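You operate a simulated robot arm through the tools that you are given. There is no shell and no other tool. Be economical: measure what you need, move in short steps, check, and stop when the job is done.

Carry out the task below with a simulated robot arm. There is one attempt and no reset: what you move stays moved.

JOB
Put the green can in the turntable's tote, reset, switch to auto and send it up.

It is judged by the outcome, as a careful person would: the job done as asked, and still so three seconds after it is handed in. It fails if anything else is knocked over, pushed out of place, dropped, spilled or broken.

ROBOT AND FRAMES
A 7-joint arm with a two-finger parallel gripper, fixed in place. Base frame: the origin is at the foot of the arm, x ahead of it, y to its left, z up. Readings come in m, rad, newtons and seconds.
With the tool pointing down near the work surface it reaches from about 0.12 to 0.54 m from the base axis. Its first joint turns from -1.152 to 1.152 rad. Payload 2.4 kg.
The TCP is the grasp point between the finger pads, 0.03 m short of the fingertips. In the tool frame z runs along the fingers and y along their closing line. The gripper opens to 0.094 m. The fingers are 0.028 m wide and 0.01 m thick; the gripper's body (0.05 by 0.096 m) begins 0.055 m behind the TCP.
Orientation is told as [roll, pitch, yaw] about the base's x, y, z axes, in that order, counted from this pose: with the fingers straight down and closing along the base's y, the tool's x points along the base's -x, its y along +y and its z along -z.

CONTROLS
- The arm moves only by the tool arm_command. Its argument "plan" is text: rows parted by semicolons, each of 6 numbers parted by spaces: the shift along the base's x, y, z in units of 250 mm (1.0 is 250 mm), then the turn, a rotation vector about the base's x, y, z in units of 45 degrees (1.0 is 45 degrees). In form: x y z rx ry rz; .... A call has 1 to 20 rows; each row is the pose to reach, as a shift and turn from the pose commanded when the call began. "claw" is the opening, from 0 (shut) to 1 (fully open), set as the call begins (left out, the last holds). A call with a number of a shift or a turn outside -1 to 1 is refused whole. A row lasts 0.2 s, in which the tool goes at most 0.05 m and 0.15 rad; a call with a longer step from one row to the next is refused whole, and so is a gripper value outside its range. Where a pose cannot be reached the arm comes as near as it can. A force on the tool above 40 N (or 10 N above the force at the start of the call, whichever is more), or a blocked arm, ends the call early, and 0.2 s more pass. Each finger travels about 0.153 m/s and halts on what it meets, pressing with about 44 N; the grip force reading is that of the motor and also rises with nothing between the fingers. The clock runs only during rows and for 0.2 s after the last one: add rows that repeat a pose to give the fingers time. It gives the time, the measured TCP pose, the force on the tool (base axes), the opening and the grip force at its end, in the units of the frame above (readings bear some noise).
- Cameras (640 x 400 px; columns grow to the right, rows downward): "scene" is fixed at [0.0051, 0.4716, 1.4305]; the picture's right is [-0.93, -0.36, 0.00], its down [-0.27, 0.69, -0.67] and it looks along [0.24, -0.63, -0.74] (base axes); focal length 214 px, centre (320, 200). "wrist" rides on the gripper at [-0.037, 0, -0.058] in the tool frame; the picture's right is [0.00, -1.00, 0.00], its down [0.97, 0.00, -0.24] and it looks along [0.24, 0.00, 0.97] (tool axes); focal length 218 px, centre (320, 200). There is no depth. A picture from a camera that has moved, and an enlarged one, comes with that camera's place and axes in the base frame and with its lens. The place of the scene camera against the robot may be out by one fixed shift of up to 0.012 m in any direction.
- grab_frame(camera): a new picture of that camera. No time passes.
- close_up(camera, box): a new picture of the part [left, top, right, bottom] of that camera's present view, enlarged. No time passes.
- job_done(): hands the job in; it is judged then, once.

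Work in short steps. Places have to be worked out from the pictures, the camera data and where the tool is seen: move nearer, look again, correct. Check each grasp and each placing, and mend what went wrong. You have 120 turns and 76 pictures in all, those below and enlarged ones among them. Open the gripper and draw the arm clear of the work before you hand the job in, unless the task says otherwise; then end with one line.

The tools are called after "Request:" by a JSON object that holds its "api" and its "payload". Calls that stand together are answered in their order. arm_command: Moves the arm, as the interface text tells. Its arguments: {"type":"object","properties":{"plan":{"type":"string"},"claw":{"type":"number"}},"required":["plan"]} The other tools are called the same way: grab_frame (camera) takes a picture; close_up (camera, box) takes an enlarged picture of a part of a camera's view; job_done () hands the job in.

At the start:

```text
time_s: 0.0
ee_pos: [0.3474, -0.1439, 1.3394]
tool_rot: [-0.001, -0.001, 0.001]
force: [-0.5, 0.0, 0.1]
opening: 0.094
gripper_force: 0.0
```

scene: 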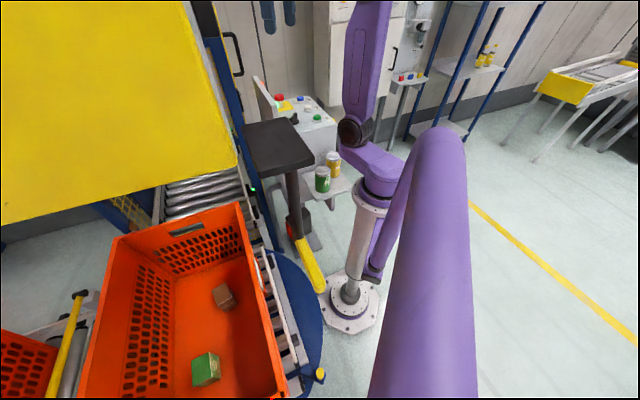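
wrist: 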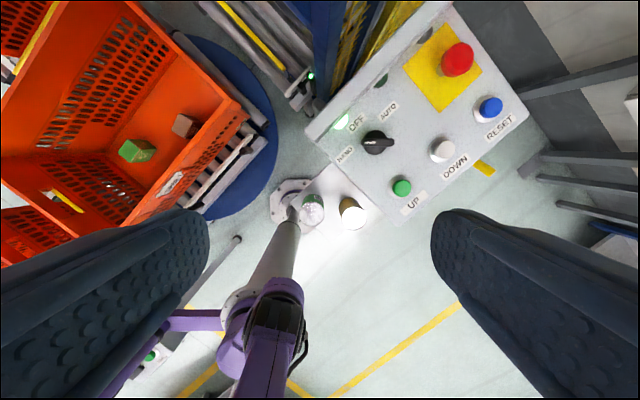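

I'll look closer at the panel, cans and tote before moving.

Request:
{"api": "close_up", "payload": {"camera": "wrist", "box": [260, 0, 540, 240]}}

Request:
{"api": "close_up", "payload": {"camera": "scene", "box": [230, 70, 370, 220]}}

Request:
{"api": "close_up", "payload": {"camera": "wrist", "box": [0, 0, 320, 220]}}

```text
1.67 times, centred on (400, 120) of wrist
camera zoom: at [0.3851, -0.1432, 1.3967], right [0.0, -1.0, 0.0], down [-0.97, 0.0, 0.24], along [-0.24, 0.0, -0.97], focal length 364 px, centre (187, 333)
```

zoom: 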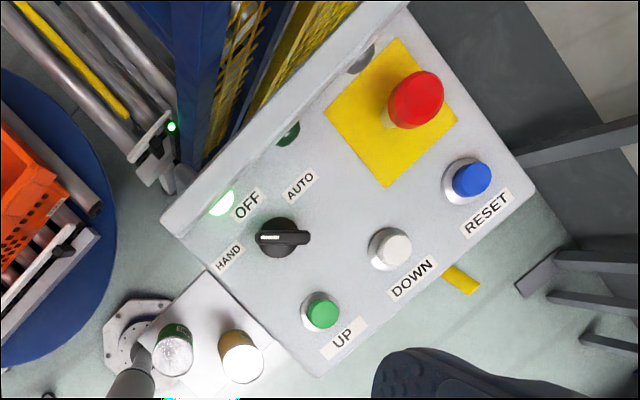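

```text
2.67 times, centred on (300, 145) of scene
camera zoom: at [0.0051, 0.4716, 1.4305], right [-0.93, -0.36, 0.0], down [-0.27, 0.69, -0.67], along [0.24, -0.63, -0.74], focal length 572 px, centre (373, 347)
```

zoom: 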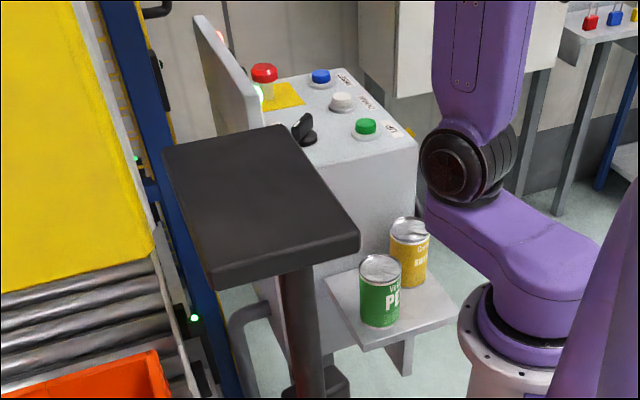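

```text
1.82 times, centred on (160, 110) of wrist
camera zoom: at [0.3851, -0.1432, 1.3967], right [0.0, -1.0, 0.0], down [-0.97, 0.0, 0.24], along [-0.24, 0.0, -0.97], focal length 397 px, centre (611, 364)
```

zoom: 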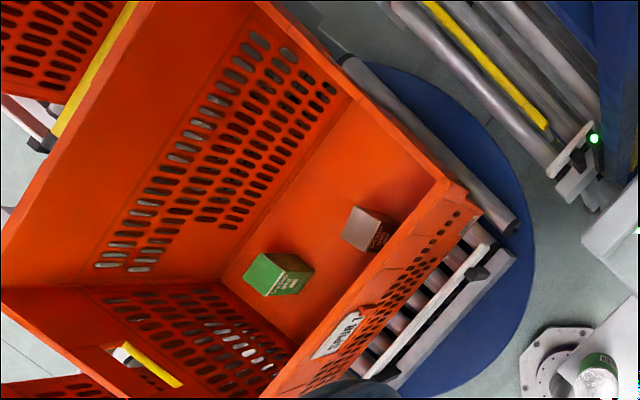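

The can, panel and tote are roughly located (green can ≈ (.22,-.12, top .89), UP ≈ (.31,-.295,1.0), RESET ≈ (.446,-.43,1.01), selector ≈ (.39,-.25,1.0) pointing at HAND). An unidentified black slab shows in the scene view, so I make a modest lowering move and look again.

Request:
{"api": "arm_command", "payload": {"plan": "-0.1 0 -0.1 0 0 0; -0.2 0 -0.2 0 0 0; -0.3 0 -0.3 0 0 0; -0.4 0.02 -0.4 0 0 0; -0.4 0.02 -0.4 0 0 0", "claw": 1}}

Request:
{"api": "grab_frame", "payload": {"camera": "wrist"}}

Request:
{"api": "grab_frame", "payload": {"camera": "scene"}}

```text
time_s: 1.2
ee_pos: [0.2455, -0.1394, 1.2384]
tool_rot: [0.001, 0.001, 0.001]
force: [0.7, -0.9, -0.5]
opening: 0.0939
gripper_force: 0.1
```

```text
70 pictures are left
camera wrist: at [0.2833, -0.1395, 1.2956], right [0.0, -1.0, 0.0], down [-0.97, 0.0, 0.24], along [-0.24, 0.0, -0.97], focal length 218 px, centre (320, 200)
```

wrist: 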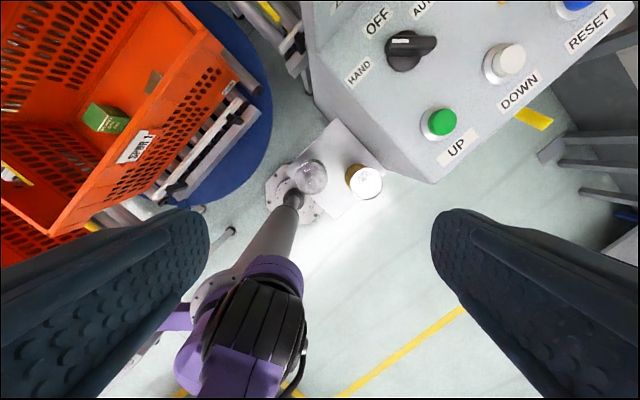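

```text
69 pictures are left
```

scene: 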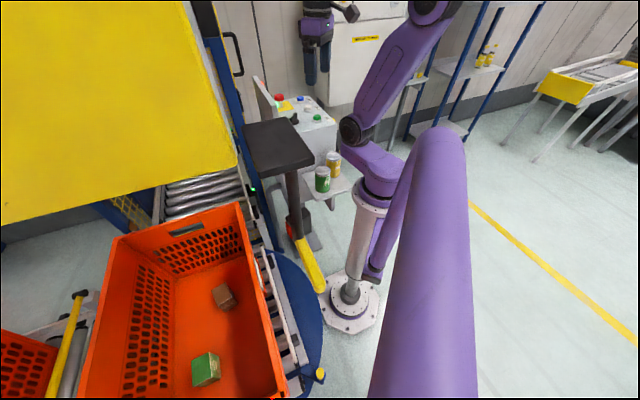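

The slab isn't in the wrist view where I'd expect it, so it may be high and on the +y side; I tilt the wrist camera toward +y to find it before carrying anything that way.

Request:
{"api": "arm_command", "payload": {"plan": "0 0 0.05 0.18 0 0; 0 0 0.1 0.36 0 0; 0 0 0.15 0.54 0 0; 0 0 0.2 0.72 0 0; 0 0 0.2 0.9 0 0; 0 0 0.2 1 0 0; 0 0 0.2 1 0 0"}}

Request:
{"api": "grab_frame", "payload": {"camera": "wrist"}}

```text
time_s: 2.8
ee_pos: [0.2488, -0.1368, 1.2882]
tool_rot: [0.784, -0.002, -0.001]
force: [-0.1, -0.8, 0.3]
opening: 0.094
gripper_force: 0.0
```

```text
68 pictures are left
camera wrist: at [0.2857, -0.1788, 1.3285], right [0.0, -0.71, -0.71], down [-0.97, -0.17, 0.17], along [-0.24, 0.69, -0.69], focal length 218 px, centre (320, 200)
```

wrist: 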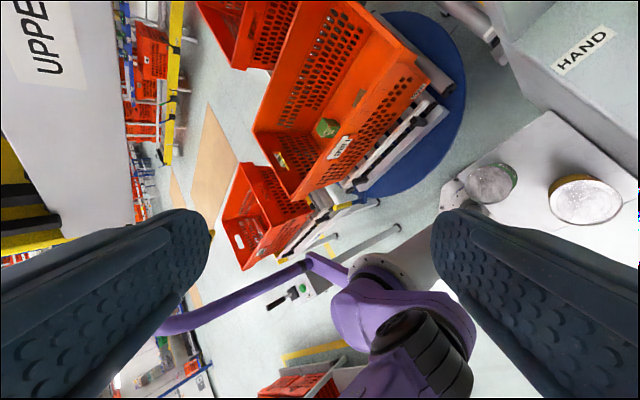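

Request:
{"api": "close_up", "payload": {"camera": "wrist", "box": [200, 200, 440, 350]}}

Request:
{"api": "close_up", "payload": {"camera": "scene", "box": [240, 110, 400, 320]}}

```text
2.67 times, centred on (320, 275) of wrist
camera zoom: at [0.2857, -0.1788, 1.3285], right [0.0, -0.71, -0.71], down [-0.97, -0.17, 0.17], along [-0.24, 0.69, -0.69], focal length 582 px, centre (320, 0)
```

zoom: 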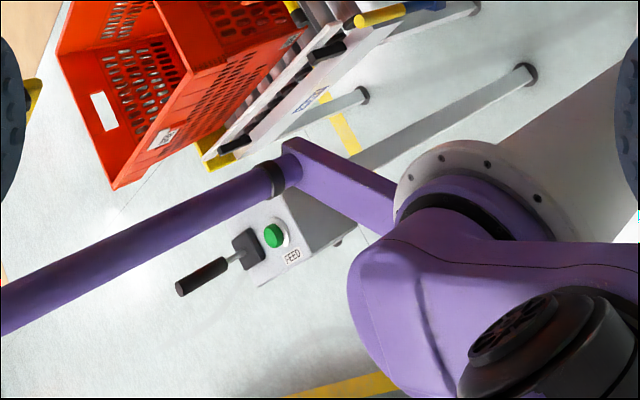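

```text
1.90 times, centred on (320, 215) of scene
camera zoom: at [0.0051, 0.4716, 1.4305], right [-0.93, -0.36, 0.0], down [-0.27, 0.69, -0.67], along [0.24, -0.63, -0.74], focal length 408 px, centre (320, 171)
```

zoom: 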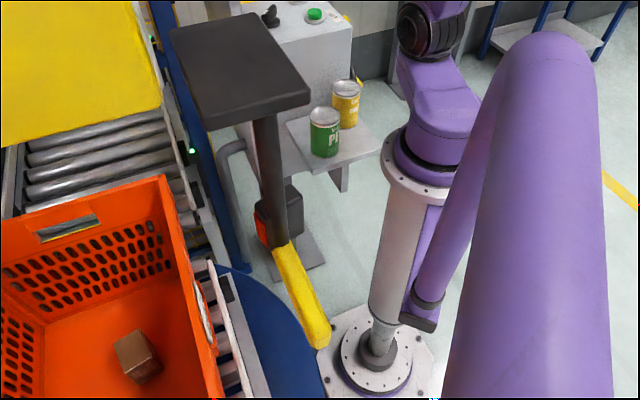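

The mast carrying the camera and a separate FEED station are visible, but the slab may hide behind the finger; I tilt a bit further to check that.

Request:
{"api": "arm_command", "payload": {"plan": "0 0 0 0.18 0 0; 0 0 0 0.36 0 0; 0 0 0 0.54 0 0; 0 0 0 0.54 0 0"}}

Request:
{"api": "grab_frame", "payload": {"camera": "wrist"}}

```text
time_s: 3.8
ee_pos: [0.2683, -0.114, 1.2612]
tool_rot: [1.212, -0.001, 0.0]
force: [0.1, -0.7, -0.4]
opening: 0.094
gripper_force: 0.1
out of reach, approached as far as the arm can: row 1, 2, 3, 4
```

```text
65 pictures are left
camera wrist: at [0.3052, -0.1691, 1.2813], right [0.0, -0.35, -0.94], down [-0.97, -0.22, 0.08], along [-0.24, 0.91, -0.34], focal length 218 px, centre (320, 200)
```

wrist: 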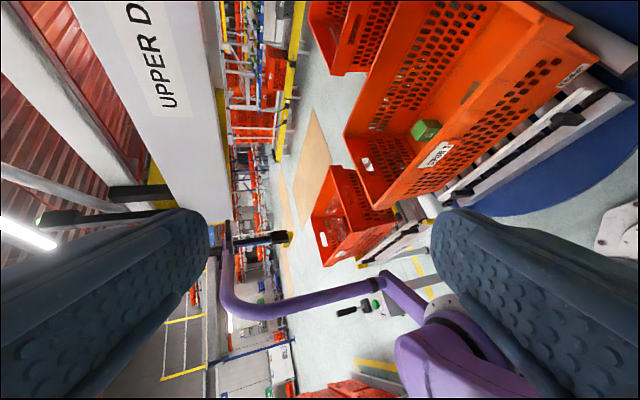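

Request:
{"api": "close_up", "payload": {"camera": "wrist", "box": [180, 180, 340, 300]}}

```text
3.33 times, centred on (260, 240) of wrist
camera zoom: at [0.3052, -0.1691, 1.2813], right [0.0, -0.35, -0.94], down [-0.97, -0.22, 0.08], along [-0.24, 0.91, -0.34], focal length 728 px, centre (520, 67)
```

zoom: 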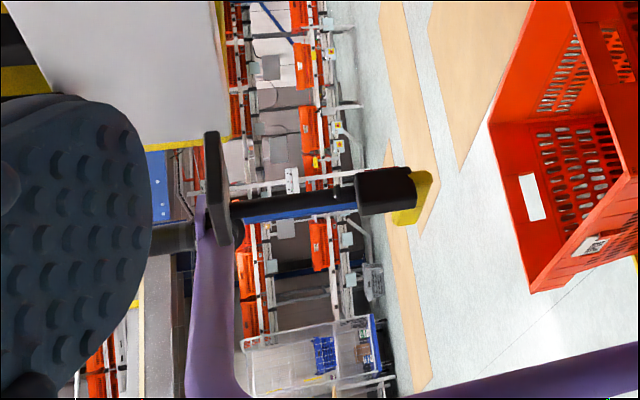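

The slab is a small sensor/post hanging near the scene camera at about (.11,.30,1.18–1.31), and an upper deck edge runs along x+y≈.48 at z≈1.3; I'll keep clear of both. Now I return the tool to vertical over the can.

Request:
{"api": "arm_command", "payload": {"plan": "0 0 0 -0.18 0 0; 0 0 0 -0.36 0 0; 0 0 -0.05 -0.54 0 0; 0 0 -0.1 -0.72 0 0; 0 0 -0.15 -0.88 0 0; 0 0 -0.2 -1 0 0"}}

Request:
{"api": "arm_command", "payload": {"plan": "0 0 -0.1 -0.18 0 0; 0 0 -0.2 -0.36 0 0; 0 0 -0.3 -0.54 0 0; 0 0 -0.3 -0.54 0 0"}}

Request:
{"api": "arm_command", "payload": {"plan": "0 0 -0.05 0 0 -0.18; 0 0 -0.1 0 0 -0.36; 0 0 -0.15 0 0 -0.54; 0 0 -0.2 0 0 -0.72; 0 0 -0.2 0 0 -0.9; 0 0 -0.2 0 0 -1; 0 0 -0.2 0 0 -1"}}

Request:
{"api": "grab_frame", "payload": {"camera": "wrist"}}

Request:
{"api": "grab_frame", "payload": {"camera": "scene"}}

```text
time_s: 5.2
ee_pos: [0.2691, -0.1143, 1.2103]
tool_rot: [0.422, -0.001, 0.0]
force: [-0.5, 0.5, -0.3]
opening: 0.094
gripper_force: 0.1
```

```text
time_s: 6.2
ee_pos: [0.2675, -0.1134, 1.1336]
tool_rot: [-0.002, 0.002, -0.001]
force: [-0.5, -0.8, -1.4]
opening: 0.0939
gripper_force: 0.1
```

```text
time_s: 7.8
ee_pos: [0.2674, -0.113, 1.084]
tool_rot: [0.001, -0.001, -0.786]
force: [0.3, 0.9, -0.9]
opening: 0.0939
gripper_force: 0.0
```

```text
63 pictures are left
camera wrist: at [0.2932, -0.1398, 1.1433], right [-0.71, -0.71, 0.0], down [-0.69, 0.69, 0.24], along [-0.17, 0.17, -0.97], focal length 218 px, centre (320, 200)
```

wrist: 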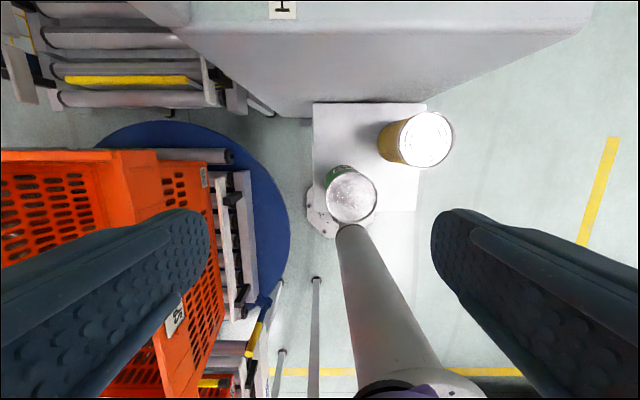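

```text
62 pictures are left
```

scene: 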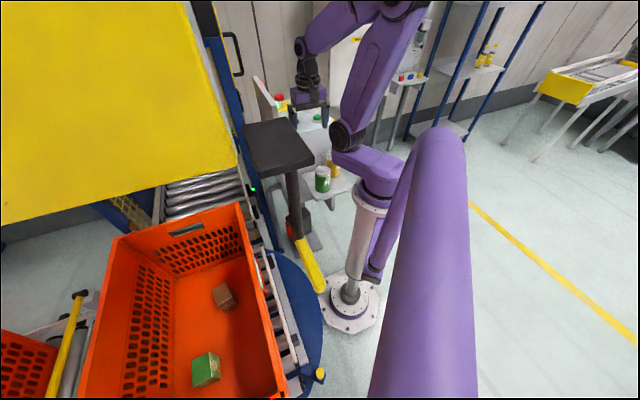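

Triangulated the green can at (.228,-.1275), top z≈.893, Ø≈.06. I move above it to z≈.955 and check alignment.

Request:
{"api": "arm_command", "payload": {"plan": "-0.08 -0.03 -0.1 0 0 0; -0.158 -0.058 -0.2 0 0 0; -0.158 -0.058 -0.36 0 0 0; -0.158 -0.058 -0.516 0 0 0; -0.158 -0.058 -0.516 0 0 0"}}

Request:
{"api": "grab_frame", "payload": {"camera": "wrist"}}

Request:
{"api": "close_up", "payload": {"camera": "scene", "box": [260, 80, 380, 220]}}

```text
time_s: 9.0
ee_pos: [0.2263, -0.1263, 0.9575]
tool_rot: [0.001, 0.002, -0.784]
force: [-0.3, -0.2, -0.8]
opening: 0.0941
gripper_force: 0.0
out of reach, approached as far as the arm can: row 1
```

```text
61 pictures are left
camera wrist: at [0.253, -0.1528, 1.0141], right [-0.71, -0.71, 0.0], down [-0.69, 0.69, 0.24], along [-0.17, 0.17, -0.97], focal length 218 px, centre (320, 200)
```

wrist: 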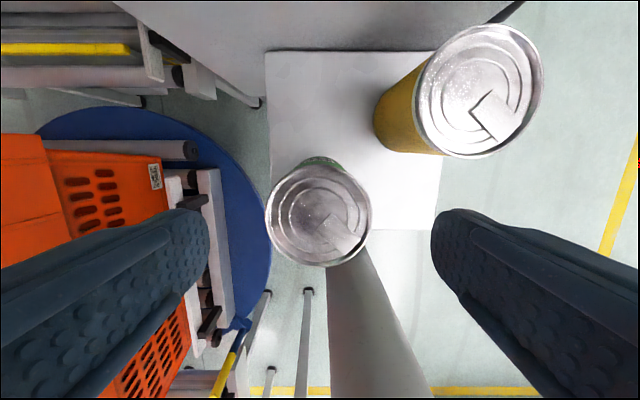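

```text
2.86 times, centred on (320, 150) of scene
camera zoom: at [0.0051, 0.4716, 1.4305], right [-0.93, -0.36, 0.0], down [-0.27, 0.69, -0.67], along [0.24, -0.63, -0.74], focal length 613 px, centre (320, 343)
```

zoom: 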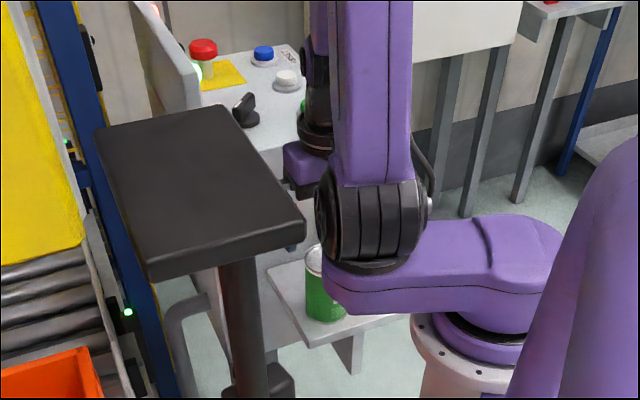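

Fingers are centred on the green can (within ~3 mm) and clear of the yellow one. Descending to z≈.862 and closing.

Request:
{"api": "arm_command", "payload": {"plan": "-0.004 0.01 -0.13 0 0 0; -0.004 0.01 -0.26 0 0 0; -0.004 0.01 -0.38 0 0 0; -0.004 0.01 -0.38 0 0 0"}}

Request:
{"api": "arm_command", "payload": {"plan": "0 0 0 0 0 0; 0 0 0 0 0 0; 0 0 0 0 0 0", "claw": 0}}

Request:
{"api": "grab_frame", "payload": {"camera": "wrist"}}

```text
time_s: 10.0
ee_pos: [0.2269, -0.1263, 0.8623]
tool_rot: [0.001, 0.0, -0.784]
force: [0.6, 0.0, 0.7]
opening: 0.0942
gripper_force: 0.1
```

```text
time_s: 10.8
ee_pos: [0.2259, -0.1274, 0.8629]
tool_rot: [0.0, 0.0, -0.785]
force: [0.6, -0.2, 0.0]
opening: 0.0616
gripper_force: 44.3
```

```text
59 pictures are left
camera wrist: at [0.2535, -0.1528, 0.9202], right [-0.71, -0.71, 0.0], down [-0.69, 0.69, 0.24], along [-0.17, 0.17, -0.97], focal length 218 px, centre (320, 200)
```

wrist: 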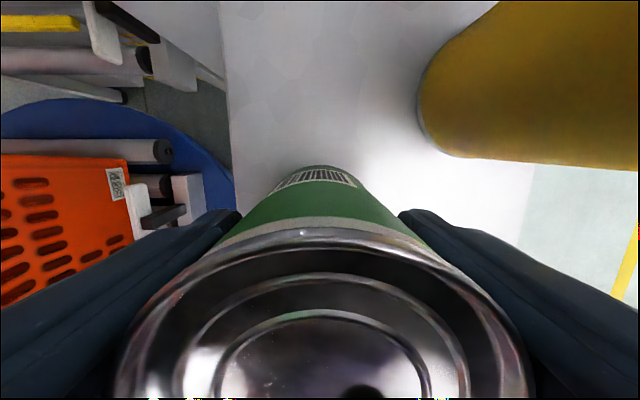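

Grip is firm at .0616. Lifting straight up to z≈.99 and then checking.

Request:
{"api": "arm_command", "payload": {"plan": "0 0 0.08 0 0 0; 0 0 0.2 0 0 0; 0 0 0.36 0 0 0; 0 0 0.512 0 0 0; 0 0 0.512 0 0 0"}}

Request:
{"api": "grab_frame", "payload": {"camera": "wrist"}}

Request:
{"api": "grab_frame", "payload": {"camera": "scene"}}

```text
time_s: 12.0
ee_pos: [0.2258, -0.1264, 0.9898]
tool_rot: [0.0, -0.001, -0.786]
force: [0.1, -0.2, -2.8]
opening: 0.0588
gripper_force: 44.6
```

```text
58 pictures are left
camera wrist: at [0.2526, -0.1526, 1.0481], right [-0.71, -0.71, 0.0], down [-0.69, 0.69, 0.24], along [-0.17, 0.17, -0.97], focal length 218 px, centre (320, 200)
```

wrist: 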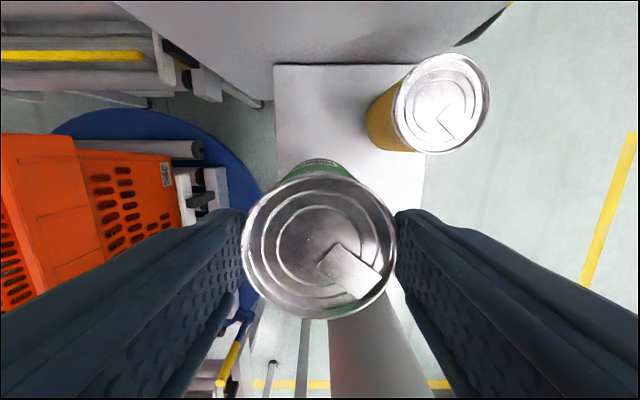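

```text
57 pictures are left
```

scene: 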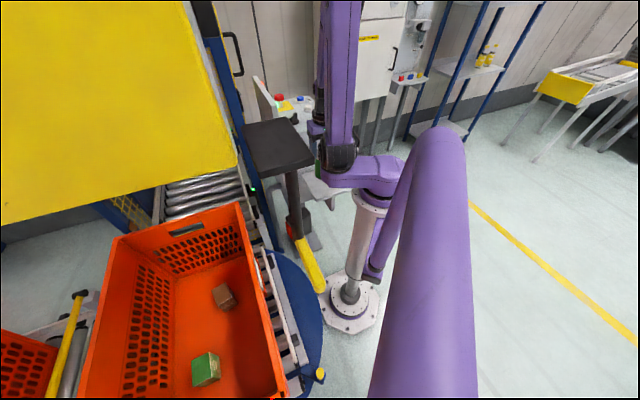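

The lid now sits ~2.3 cm below the TCP, so the can slid ~5 cm in the fingers; it's held only near the tips. I lower it gently straight back to the shelf to regrip deeper.

Request:
{"api": "arm_command", "payload": {"plan": "0 0 -0.06 0 0 0; 0 0 -0.12 0 0 0; 0 0 -0.18 0 0 0; 0 0 -0.24 0 0 0; 0 0 -0.27 0 0 0; 0 0 -0.28 0 0 0"}}

Request:
{"api": "grab_frame", "payload": {"camera": "wrist"}}

```text
time_s: 13.4
ee_pos: [0.2268, -0.1263, 0.9193]
tool_rot: [0.0, 0.001, -0.783]
force: [-0.2, -1.1, -3.6]
opening: 0.0589
gripper_force: 44.1
```

```text
56 pictures are left
camera wrist: at [0.2531, -0.152, 0.9772], right [-0.71, -0.71, 0.0], down [-0.69, 0.69, 0.24], along [-0.17, 0.17, -0.97], focal length 218 px, centre (320, 200)
```

wrist: 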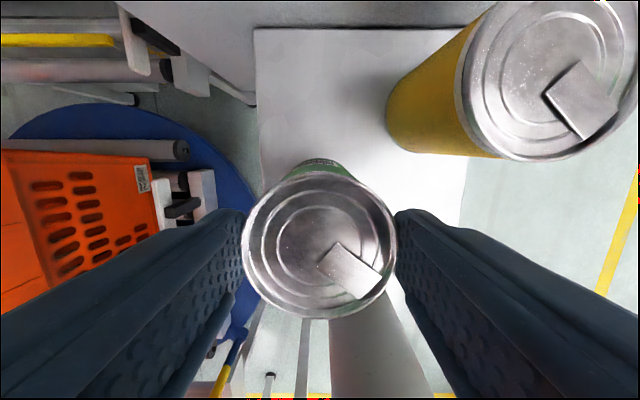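

No further slip; lid ≈.896, almost on the shelf. I lower a few mm more until contact.

Request:
{"api": "arm_command", "payload": {"plan": "0 0 -0.008 0 0 0; 0 0 -0.016 0 0 0; 0 0 -0.02 0 0 0"}}

```text
time_s: 14.2
ee_pos: [0.2274, -0.1257, 0.9154]
tool_rot: [-0.002, -0.003, -0.786]
force: [4.9, 4.6, 29.7]
opening: 0.0587
gripper_force: 43.2
```

Contact (30 N) — the can is on the shelf. I ease up 1 mm, open, and descend for a deeper grip at z≈.847.

Request:
{"api": "arm_command", "payload": {"plan": "0 0 0.008 0 0 0; 0 0 0.008 0 0 0"}}

Request:
{"api": "arm_command", "payload": {"plan": "0 0 0 0 0 0; 0 0 0 0 0 0; 0 0 0 0 0 0", "claw": 1}}

Request:
{"api": "grab_frame", "payload": {"camera": "wrist"}}

```text
time_s: 14.8
ee_pos: [0.2268, -0.1263, 0.9169]
tool_rot: [0.001, 0.001, -0.784]
force: [0.0, 0.5, -2.6]
opening: 0.0588
gripper_force: 43.8
```

```text
time_s: 15.6
ee_pos: [0.2255, -0.1256, 0.9153]
tool_rot: [0.0, 0.0, -0.786]
force: [0.7, 0.5, -0.5]
opening: 0.0939
gripper_force: 0.1
```

```text
55 pictures are left
camera wrist: at [0.2527, -0.1522, 0.9745], right [-0.71, -0.71, 0.0], down [-0.69, 0.69, 0.24], along [-0.17, 0.17, -0.97], focal length 218 px, centre (320, 200)
```

wrist: 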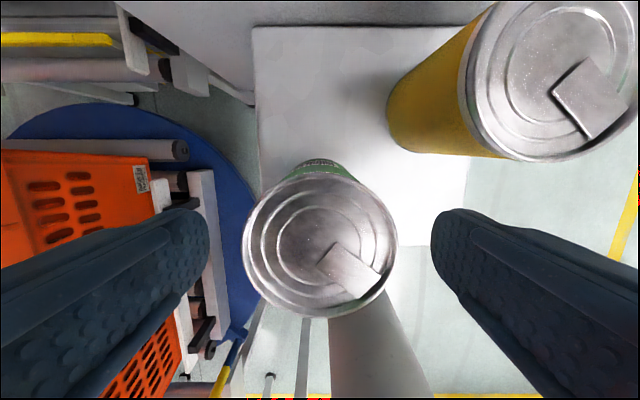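

Can is upright, same place. Descending to z≈.852 for a deeper grip, closing with extra settle time.

Request:
{"api": "arm_command", "payload": {"plan": "0 0 -0.1 0 0 0; 0 0 -0.2 0 0 0; 0 0 -0.254 0 0 0; 0 0 -0.254 0 0 0"}}

Request:
{"api": "arm_command", "payload": {"plan": "0 0 0 0 0 0; 0 0 0 0 0 0; 0 0 0 0 0 0; 0 0 0 0 0 0; 0 0 0 0 0 0", "claw": 0}}

Request:
{"api": "arm_command", "payload": {"plan": "0 0 0.02 0 0 0; 0 0 0.04 0 0 0; 0 0 0.06 0 0 0; 0 0 0.08 0 0 0; 0 0 0.08 0 0 0"}}

Request:
{"api": "grab_frame", "payload": {"camera": "wrist"}}

```text
time_s: 16.6
ee_pos: [0.2272, -0.1247, 0.8532]
tool_rot: [0.0, 0.001, -0.786]
force: [-0.1, 0.3, 0.0]
opening: 0.0938
gripper_force: 0.1
```

```text
time_s: 17.8
ee_pos: [0.2258, -0.1243, 0.8528]
tool_rot: [0.0, 0.001, -0.783]
force: [0.6, 1.2, -0.3]
opening: 0.0611
gripper_force: 43.9
```

```text
time_s: 19.0
ee_pos: [0.2264, -0.1263, 0.8731]
tool_rot: [0.0, -0.001, -0.782]
force: [-0.5, 0.0, -3.0]
opening: 0.0609
gripper_force: 43.7
```

```text
54 pictures are left
camera wrist: at [0.2528, -0.1519, 0.9308], right [-0.71, -0.71, 0.0], down [-0.69, 0.69, 0.24], along [-0.17, 0.17, -0.97], focal length 218 px, centre (320, 200)
```

wrist: 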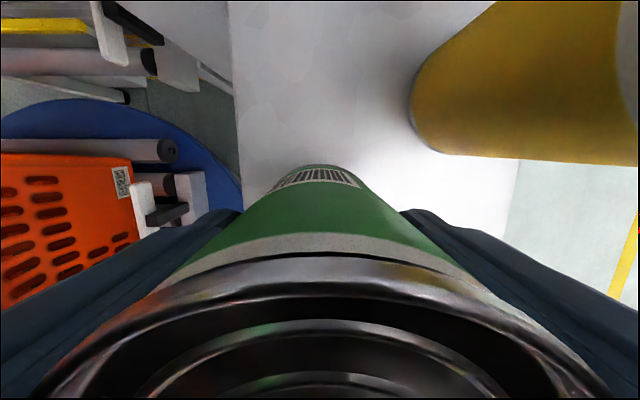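

Lifted 2 cm with load −3 N and no visible slip. Continuing slowly to z≈.99.

Request:
{"api": "arm_command", "payload": {"plan": "0 0 0.04 0 0 0; 0 0 0.08 0 0 0; 0 0 0.12 0 0 0; 0 0 0.16 0 0 0; 0 0 0.2 0 0 0; 0 0 0.24 0 0 0; 0 0 0.28 0 0 0; 0 0 0.32 0 0 0; 0 0 0.36 0 0 0; 0 0 0.4 0 0 0; 0 0 0.44 0 0 0; 0 0 0.46 0 0 0"}}

Request:
{"api": "grab_frame", "payload": {"camera": "wrist"}}

```text
time_s: 21.6
ee_pos: [0.2272, -0.1269, 0.9886]
tool_rot: [0.001, 0.001, -0.785]
force: [0.1, -0.7, -2.6]
opening: 0.0607
gripper_force: 43.5
```

```text
53 pictures are left
camera wrist: at [0.2525, -0.1528, 1.046], right [-0.71, -0.71, 0.0], down [-0.69, 0.69, 0.24], along [-0.17, 0.17, -0.97], focal length 218 px, centre (320, 200)
```

wrist: 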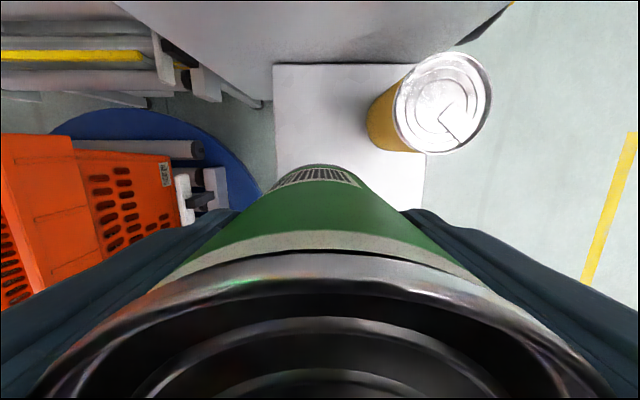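

Grip is steady (lid ≈4.4 cm above TCP). I traverse slowly around toward the tote, staying inside r≈.29.

Request:
{"api": "arm_command", "payload": {"plan": "0.02 0.02 0 0 0 0.04; 0.043 0.056 0 0 0 0.1; 0.081 0.114 0 0 0 0.2; 0.116 0.175 0 0 0 0.3; 0.147 0.239 0 0 0 0.4; 0.174 0.306 0 0 0 0.5; 0.196 0.374 0 0 0 0.6; 0.214 0.445 0 0 0 0.7; 0.228 0.518 0 0 0 0.8; 0.237 0.592 0 0 0 0.9; 0.235 0.64 0 0 0 0.97; 0.233 0.666 0 0 0 1; 0.233 0.666 0 0 0 1"}}

Request:
{"api": "grab_frame", "payload": {"camera": "wrist"}}

Request:
{"api": "grab_frame", "payload": {"camera": "scene"}}

```text
time_s: 24.4
ee_pos: [0.286, 0.0397, 0.9889]
tool_rot: [-0.001, 0.0, 0.002]
force: [-0.6, 0.1, -3.4]
opening: 0.0605
gripper_force: 44.1
```

```text
52 pictures are left
camera wrist: at [0.322, 0.0406, 1.046], right [0.0, -1.0, 0.0], down [-0.97, 0.0, 0.24], along [-0.24, 0.0, -0.97], focal length 218 px, centre (320, 200)
```

wrist: 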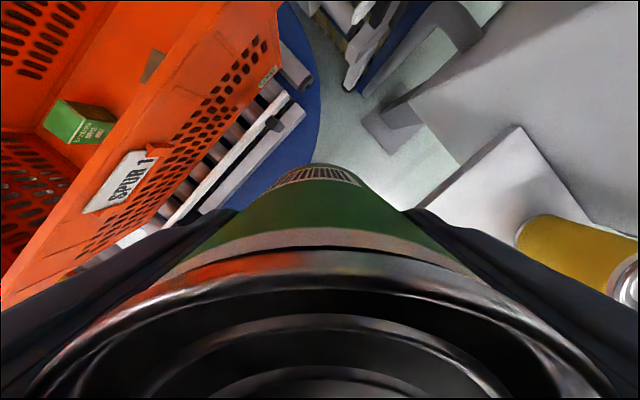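

```text
51 pictures are left
```

scene: 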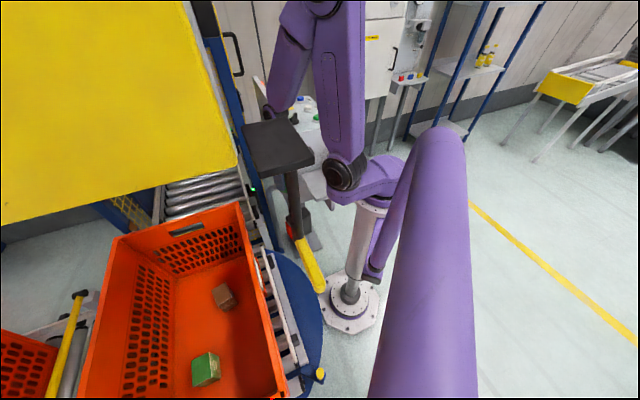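

Still steady. Continuing the arc to azimuth 45° at r≈.29, lowering to z≈.95 to stay well under the deck.

Request:
{"api": "arm_command", "payload": {"plan": "-0.003 0.03 0 0 0 0.04; -0.008 0.075 -0.01 0 0 0.1; -0.026 0.148 -0.03 0 0 0.2; -0.048 0.22 -0.05 0 0 0.3; -0.075 0.29 -0.07 0 0 0.4; -0.106 0.358 -0.09 0 0 0.5; -0.142 0.424 -0.11 0 0 0.6; -0.181 0.487 -0.13 0 0 0.7; -0.225 0.548 -0.15 0 0 0.8; -0.272 0.606 -0.16 0 0 0.9; -0.305 0.64 -0.16 0 0 0.96; -0.324 0.66 -0.16 0 0 1; -0.324 0.66 -0.16 0 0 1"}}

Request:
{"api": "grab_frame", "payload": {"camera": "wrist"}}

Request:
{"api": "grab_frame", "payload": {"camera": "scene"}}

```text
time_s: 27.2
ee_pos: [0.2393, 0.2279, 0.9548]
tool_rot: [-0.001, 0.001, 0.787]
force: [0.0, 0.8, -3.6]
opening: 0.0601
gripper_force: 43.7
out of reach, approached as far as the arm can: row 6, 7, 8, 9, 10, 11, 12, 13
```

```text
50 pictures are left
camera wrist: at [0.266, 0.2535, 1.0121], right [0.71, -0.71, 0.0], down [-0.69, -0.69, 0.24], along [-0.17, -0.17, -0.97], focal length 218 px, centre (320, 200)
```

wrist: 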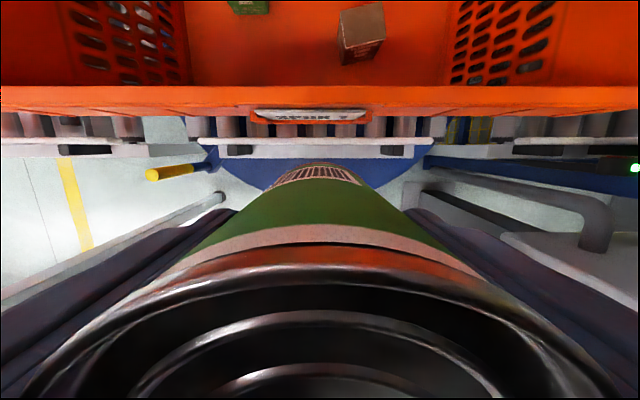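

```text
49 pictures are left
```

scene: 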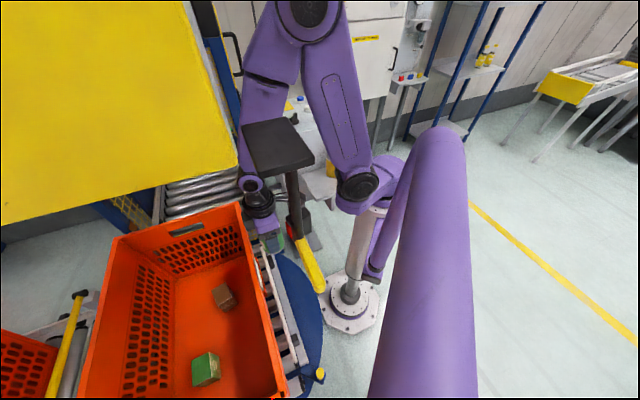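

The arm sits near its inner reach limit here, and my geometry shows the raised elbow would sweep into the deck edge (s≈.35, z≈1.30) if I extend at this azimuth. So I'll go back to azimuth 0 (clear of the deck), tilt the tool outward so the elbow drops, and then swing in under the deck.

Request:
{"api": "arm_command", "payload": {"plan": "0.03 -0.025 0 0 0 -0.04; 0.076 -0.058 0 0 0 -0.09; 0.134 -0.132 0 0 0 -0.18; 0.185 -0.21 0 0 0 -0.27; 0.232 -0.291 0 0 0 -0.36; 0.272 -0.376 0 0 0 -0.45; 0.306 -0.462 0 0 0 -0.54; 0.335 -0.552 0 0 0 -0.63; 0.357 -0.642 0 0 0 -0.72; 0.372 -0.735 0 0 0 -0.81; 0.381 -0.828 0 0 0 -0.91; 0.383 -0.88 0 0 0 -0.97; 0.384 -0.912 0 0 0 -1; 0.384 -0.912 0 0 0 -1"}}

Request:
{"api": "grab_frame", "payload": {"camera": "wrist"}}

```text
time_s: 30.2
ee_pos: [0.3399, -0.0014, 0.9535]
tool_rot: [-0.001, 0.001, 0.0]
force: [-0.5, 0.3, -3.5]
opening: 0.0599
gripper_force: 44.3
```

```text
48 pictures are left
camera wrist: at [0.3763, -0.0012, 1.0109], right [0.0, -1.0, 0.0], down [-0.97, 0.0, 0.24], along [-0.24, 0.0, -0.97], focal length 218 px, centre (320, 200)
```

wrist: 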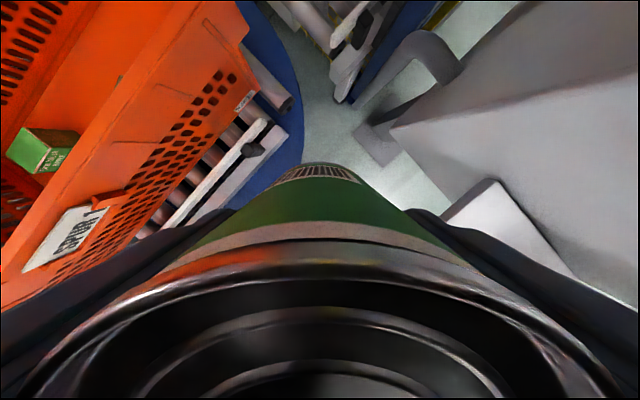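

Grip steady. Now tilting the tool outward 45° while extending to r≈.505 at azimuth 0, slowly.

Request:
{"api": "arm_command", "payload": {"plan": "0.02 0 0 0 -0.04 0; 0.055 0 0 0 -0.09 0; 0.11 0 -0.005 0 -0.18 0; 0.165 0 -0.01 0 -0.27 0; 0.22 0 -0.01 0 -0.36 0; 0.28 0 -0.01 0 -0.45 0; 0.34 0 -0.02 0 -0.54 0; 0.4 0 -0.02 0 -0.63 0; 0.46 0 -0.02 0 -0.72 0; 0.52 0 -0.03 0 -0.81 0; 0.58 0 -0.03 0 -0.9 0; 0.63 0 -0.03 0 -0.97 0; 0.66 0 -0.03 0 -1 0; 0.66 0 -0.03 0 -1 0"}}

Request:
{"api": "grab_frame", "payload": {"camera": "wrist"}}

Request:
{"api": "grab_frame", "payload": {"camera": "scene"}}

```text
time_s: 33.2
ee_pos: [0.5041, -0.0003, 0.9454]
tool_rot: [-0.001, -0.784, -0.001]
force: [0.5, 0.9, -3.0]
opening: 0.0594
gripper_force: 44.2
out of reach, approached as far as the arm can: row 5, 6
```

```text
47 pictures are left
camera wrist: at [0.4896, -0.0005, 1.0134], right [0.0, -1.0, 0.0], down [-0.86, 0.0, -0.52], along [0.52, 0.0, -0.86], focal length 218 px, centre (320, 200)
```

wrist: 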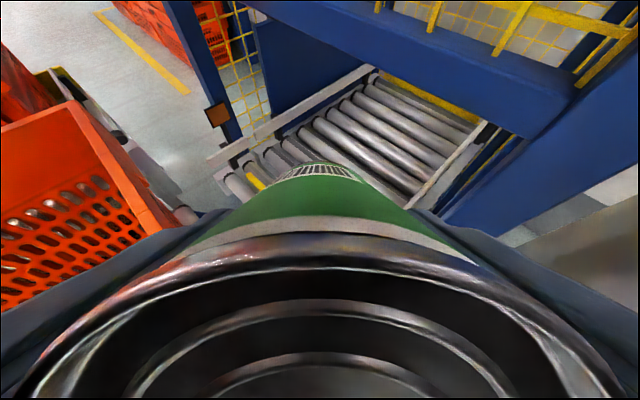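

```text
46 pictures are left
```

scene: 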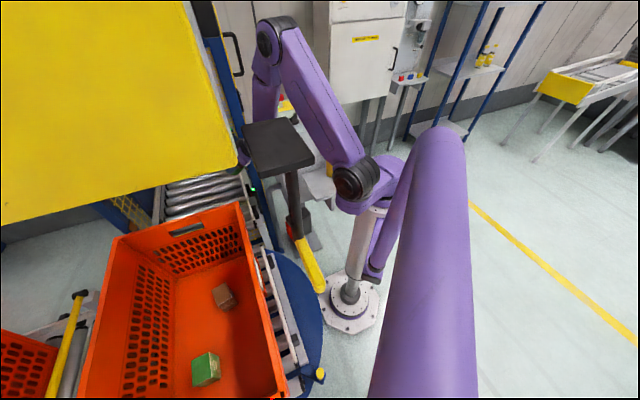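

Model matches (elbow ≈(.30,1.32)). Continuing tilt to ~85° with wrist descending so the elbow drops below the deck height.

Request:
{"api": "arm_command", "payload": {"plan": "0.03 0 0 0 -0.05 0; 0.07 0 0 0 -0.12 0; 0.11 0 0 0 -0.2 0; 0.15 0 -0.01 0 -0.28 0; 0.19 0 -0.02 0 -0.36 0; 0.22 0 -0.03 0 -0.44 0; 0.24 0 -0.04 0 -0.52 0; 0.25 0 -0.05 0 -0.6 0; 0.25 0 -0.06 0 -0.68 0; 0.24 0 -0.07 0 -0.76 0; 0.23 0 -0.08 0 -0.84 0; 0.22 0 -0.09 0 -0.88 0; 0.22 0 -0.09 0 -0.88 0"}}

Request:
{"api": "grab_frame", "payload": {"camera": "wrist"}}

Request:
{"api": "grab_frame", "payload": {"camera": "scene"}}

```text
time_s: 36.0
ee_pos: [0.5866, -0.0234, 0.9358]
tool_rot: [0.323, -1.467, -0.308]
force: [-0.3, -1.1, -3.2]
opening: 0.0598
gripper_force: 43.9
out of reach, approached as far as the arm can: row 7, 8, 9, 10, 11, 12, 13
```

```text
45 pictures are left
camera wrist: at [0.5338, -0.0264, 0.9795], right [0.01, -1.0, -0.03], down [-0.34, 0.03, -0.94], along [0.94, 0.02, -0.33], focal length 218 px, centre (320, 200)
```

wrist: 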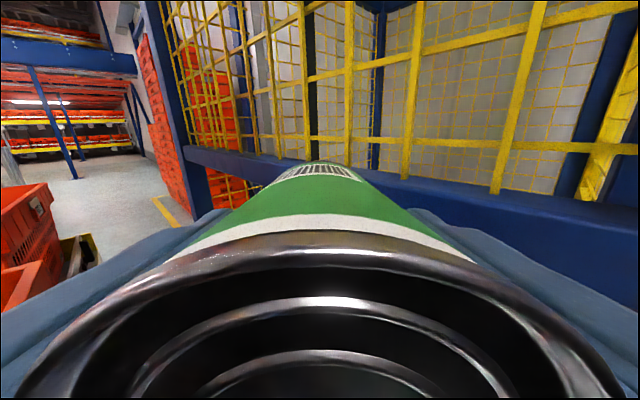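

```text
44 pictures are left
```

scene: 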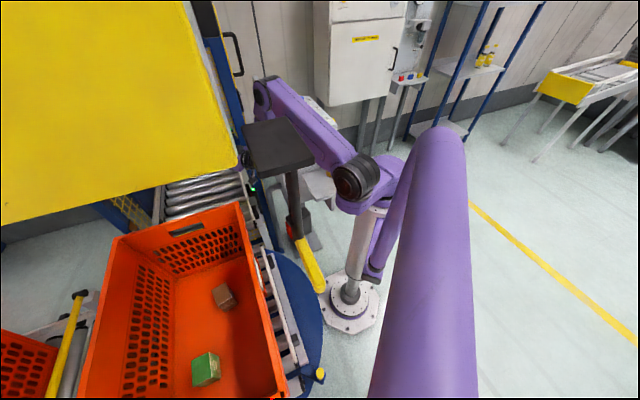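

Tilt ≈84° reached; elbow ≈1.21. I lower a bit and extend slightly to gain more margin beneath the deck before swinging.

Request:
{"api": "arm_command", "payload": {"plan": "0.02 0.02 -0.02 0 0 0; 0.05 0.05 -0.06 0 0 0; 0.08 0.08 -0.1 0 0 0; 0.09 0.09 -0.12 0 0 0; 0.09 0.09 -0.12 0 0 0"}}

Request:
{"api": "grab_frame", "payload": {"camera": "scene"}}

```text
time_s: 37.2
ee_pos: [0.6217, -0.0155, 0.9091]
tool_rot: [0.178, -1.473, -0.167]
force: [0.5, 0.2, -3.1]
opening: 0.0597
gripper_force: 44.0
out of reach, approached as far as the arm can: row 1, 2, 3, 4, 5
```

```text
43 pictures are left
```

scene: 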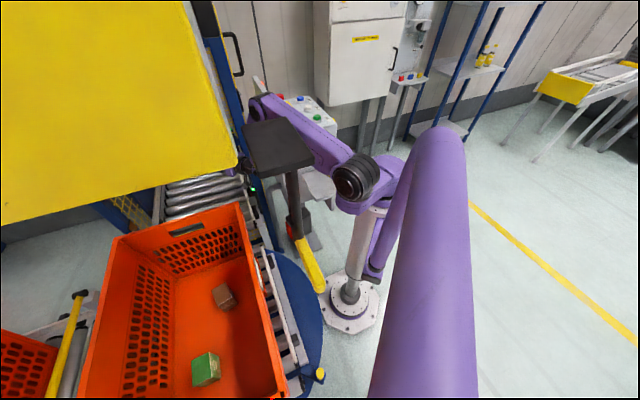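

Elbow now ≈1.18, leaving ~6 cm under the deck. Swinging slowly to azimuth ≈22° and checking.

Request:
{"api": "arm_command", "payload": {"plan": "0.001 0.05 0 0 0 0.025; -0.001 0.149 0 0 0 0.076; -0.006 0.248 0 0 0 0.127; -0.016 0.348 0 0 0 0.178; -0.029 0.446 0 0 0 0.229; -0.046 0.544 0 0 0 0.28; -0.068 0.641 0 0 0 0.331; -0.093 0.738 0 0 0 0.382; -0.122 0.833 0 0 0 0.433; -0.154 0.927 0 0 0 0.484; -0.172 0.973 0 0 0 0.509; -0.172 0.973 0 0 0 0.509"}}

Request:
{"api": "grab_frame", "payload": {"camera": "scene"}}

Request:
{"api": "grab_frame", "payload": {"camera": "wrist"}}

```text
time_s: 39.8
ee_pos: [0.6114, 0.2188, 0.919]
tool_rot: [0.381, -1.463, 0.039]
force: [-0.1, -0.6, -3.1]
opening: 0.0597
gripper_force: 43.8
out of reach, approached as far as the arm can: row 1, 2, 3, 4, 5, 6, 7, 8, 9, 10, 11, 12
```

```text
42 pictures are left
```

scene: 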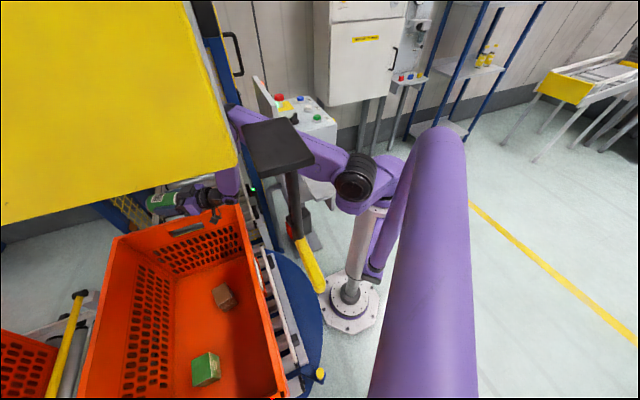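

```text
41 pictures are left
camera wrist: at [0.5635, 0.1952, 0.9602], right [0.4, -0.91, -0.04], down [-0.32, -0.1, -0.94], along [0.86, 0.39, -0.34], focal length 218 px, centre (320, 200)
```

wrist: 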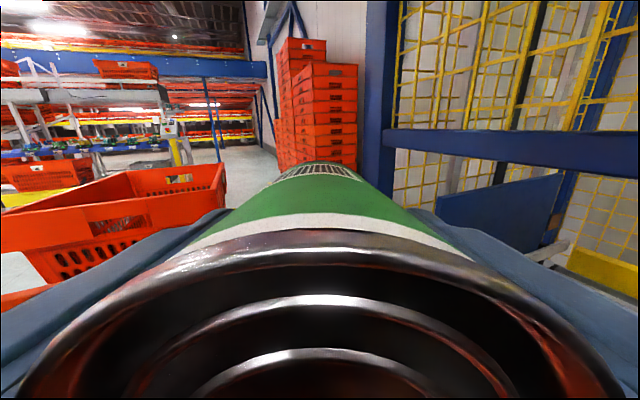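

The can is swinging in under the deck without contact. Continuing to azimuth ≈45°.

Request:
{"api": "arm_command", "payload": {"plan": "-0.027 0.046 0 0 0 0.022; -0.072 0.137 0 0 0 0.067; -0.122 0.228 0 0 0 0.11; -0.176 0.317 0 0 0 0.155; -0.236 0.401 0 0 0 0.2; -0.295 0.484 0 0 0 0.245; -0.362 0.562 0 0 0 0.29; -0.43 0.638 0 0 0 0.33; -0.499 0.712 0 0 0 0.378; -0.573 0.781 0 0 0 0.42; -0.65 0.847 0 0 0 0.467; -0.707 0.894 0 0 0 0.5; -0.707 0.894 0 0 0 0.5"}}

Request:
{"api": "grab_frame", "payload": {"camera": "scene"}}

Request:
{"api": "grab_frame", "payload": {"camera": "wrist"}}

```text
time_s: 42.6
ee_pos: [0.4874, 0.4447, 0.9351]
tool_rot: [0.69, -1.434, 0.126]
force: [0.3, 0.3, -2.0]
opening: 0.0598
gripper_force: 44.4
out of reach, approached as far as the arm can: row 1, 2, 3, 4, 5, 6, 7, 8, 9, 10, 11, 12, 13
```

```text
40 pictures are left
```

scene: 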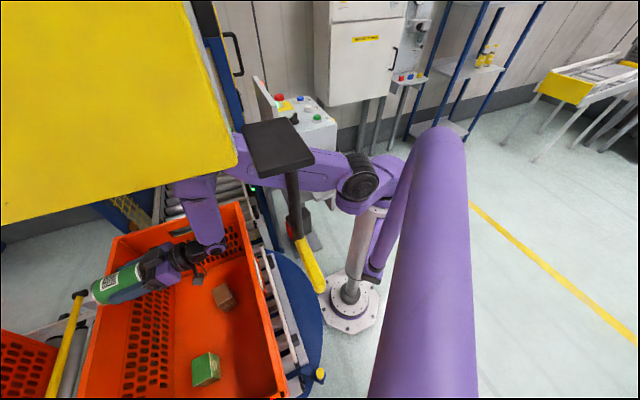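

```text
39 pictures are left
camera wrist: at [0.454, 0.4032, 0.9769], right [0.72, -0.68, -0.09], down [-0.29, -0.19, -0.94], along [0.62, 0.7, -0.34], focal length 218 px, centre (320, 200)
```

wrist: 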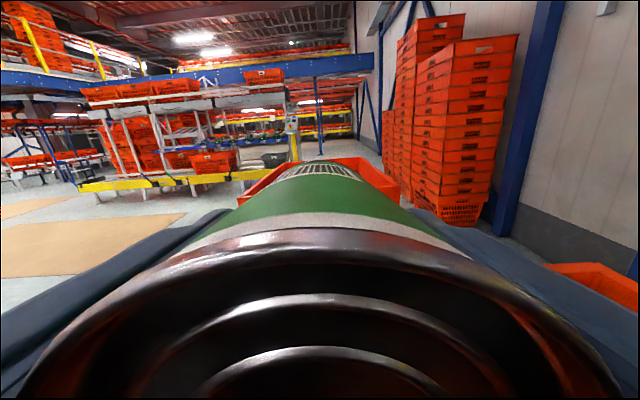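

The can is inside the tote opening (s≈.66), everything clear. Now I straighten the tool by 45° while lowering into the tote.

Request:
{"api": "arm_command", "payload": {"plan": "-0.004 0 -0.02 -0.037 0.034 0; -0.022 0.004 -0.104 -0.11 0.102 0; -0.036 -0.004 -0.16 -0.184 0.17 0; -0.06 -0.004 -0.24 -0.257 0.238 0; -0.076 -0.01 -0.3 -0.33 0.306 0; -0.098 -0.015 -0.38 -0.404 0.373 0; -0.12 -0.021 -0.444 -0.477 0.441 0; -0.152 -0.035 -0.516 -0.55 0.509 0; -0.183 -0.043 -0.572 -0.624 0.577 0; -0.214 -0.057 -0.62 -0.683 0.631 0; -0.232 -0.064 -0.648 -0.719 0.665 0; -0.232 -0.064 -0.648 -0.719 0.665 0"}}

Request:
{"api": "grab_frame", "payload": {"camera": "scene"}}

Request:
{"api": "grab_frame", "payload": {"camera": "wrist"}}

```text
time_s: 45.2
ee_pos: [0.4379, 0.4255, 0.7745]
tool_rot: [0.081, -0.691, 0.713]
force: [0.0, 0.0, -4.5]
opening: 0.0598
gripper_force: 43.4
out of reach, approached as far as the arm can: row 7, 8, 9, 10, 11, 12
```

```text
38 pictures are left
```

scene: 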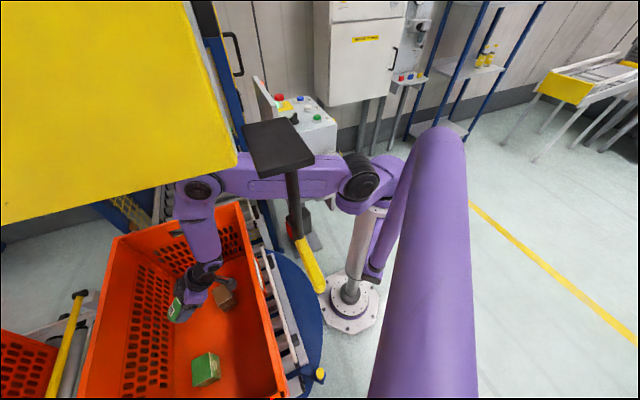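

```text
37 pictures are left
camera wrist: at [0.4347, 0.4163, 0.8412], right [0.69, -0.72, -0.06], down [-0.67, -0.6, -0.43], along [0.28, 0.34, -0.9], focal length 218 px, centre (320, 200)
```

wrist: 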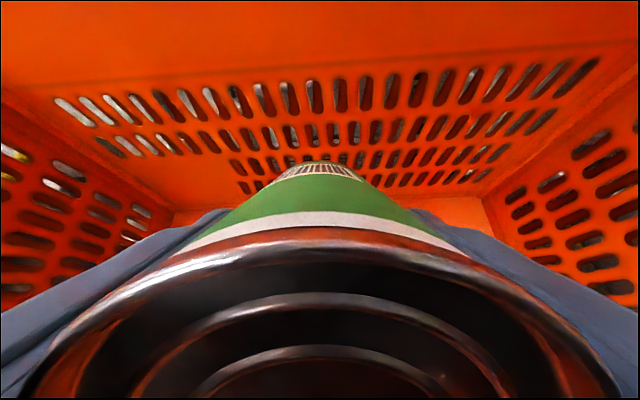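

Good clearance all round. Straightening the rest of the way to vertical at about (.354,.396,.655).

Request:
{"api": "arm_command", "payload": {"plan": "-0.015 -0.005 -0.03 -0.03 0.027 0; -0.038 -0.013 -0.074 -0.08 0.073 0; -0.076 -0.026 -0.148 -0.161 0.147 0; -0.122 -0.044 -0.21 -0.244 0.222 0; -0.168 -0.062 -0.27 -0.325 0.297 0; -0.21 -0.075 -0.328 -0.406 0.371 0; -0.252 -0.088 -0.386 -0.489 0.447 0; -0.295 -0.103 -0.432 -0.572 0.522 0; -0.325 -0.113 -0.465 -0.63 0.575 0; -0.338 -0.118 -0.478 -0.653 0.596 0; -0.338 -0.118 -0.478 -0.653 0.596 0"}}

Request:
{"api": "grab_frame", "payload": {"camera": "scene"}}

Request:
{"api": "grab_frame", "payload": {"camera": "wrist"}}

```text
time_s: 47.6
ee_pos: [0.3027, 0.3718, 0.6609]
tool_rot: [-0.006, -0.038, 0.739]
force: [7.8, 7.6, -1.1]
opening: 0.0597
gripper_force: 44.2
out of reach, approached as far as the arm can: row 7, 8, 9, 10, 11
```

```text
36 pictures are left
```

scene: 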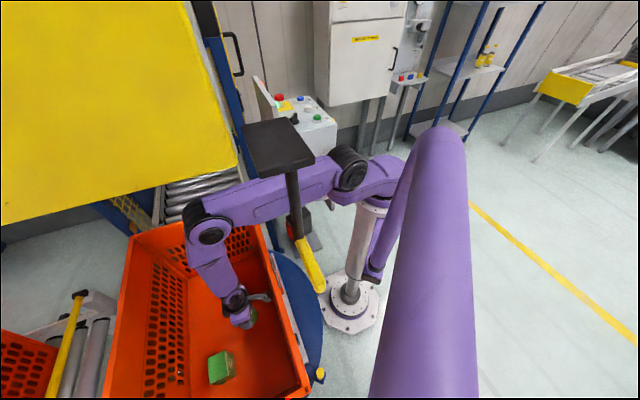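

```text
35 pictures are left
camera wrist: at [0.3298, 0.3957, 0.7197], right [0.67, -0.74, 0.01], down [-0.73, -0.66, 0.2], along [-0.15, -0.14, -0.98], focal length 218 px, centre (320, 200)
```

wrist: 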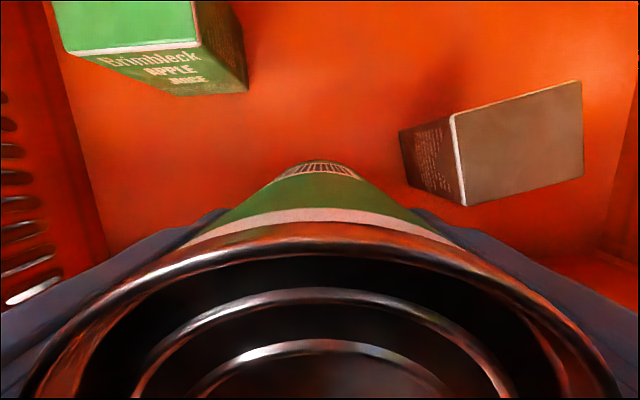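

The solver couldn't hold the requested reach and came in too far: the tool pressed the near wall (11 N) and the tote appears shifted toward the robot by ~4 cm. I move the tool outward first to relieve it, then reassess.

Request:
{"api": "arm_command", "payload": {"plan": "0.03 0.03 0 0 0 0; 0.07 0.07 0 0 0 0; 0.11 0.11 0 0 0 0; 0.11 0.11 0 0 0 0"}}

Request:
{"api": "grab_frame", "payload": {"camera": "scene"}}

```text
time_s: 48.6
ee_pos: [0.3087, 0.3739, 0.6608]
tool_rot: [-0.007, -0.043, 0.739]
force: [-0.4, -1.0, -3.1]
opening: 0.0597
gripper_force: 44.6
out of reach, approached as far as the arm can: row 1, 2, 3, 4
```

```text
34 pictures are left
```

scene: 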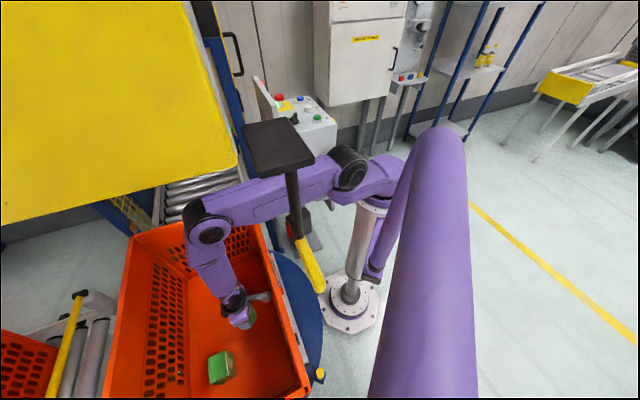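

Force is gone (the reach limit here is r≈.485 with a vertical tool). I test lowering in small steps and watch whether the position holds.

Request:
{"api": "arm_command", "payload": {"plan": "0 0 -0.04 0 0 0; 0 0 -0.08 0 0 0; 0 0 -0.08 0 0 0"}}

Request:
{"api": "grab_frame", "payload": {"camera": "wrist"}}

```text
time_s: 49.4
ee_pos: [0.2944, 0.3611, 0.6415]
tool_rot: [-0.01, -0.008, 0.74]
force: [17.3, 14.1, 9.8]
opening: 0.0598
gripper_force: 43.6
out of reach, approached as far as the arm can: row 1, 2
```

```text
33 pictures are left
camera wrist: at [0.3205, 0.3864, 0.6995], right [0.67, -0.74, 0.01], down [-0.72, -0.65, 0.23], along [-0.17, -0.16, -0.97], focal length 218 px, centre (320, 200)
```

wrist: 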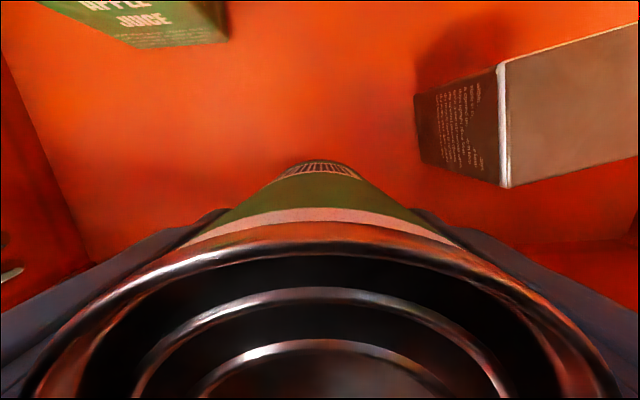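

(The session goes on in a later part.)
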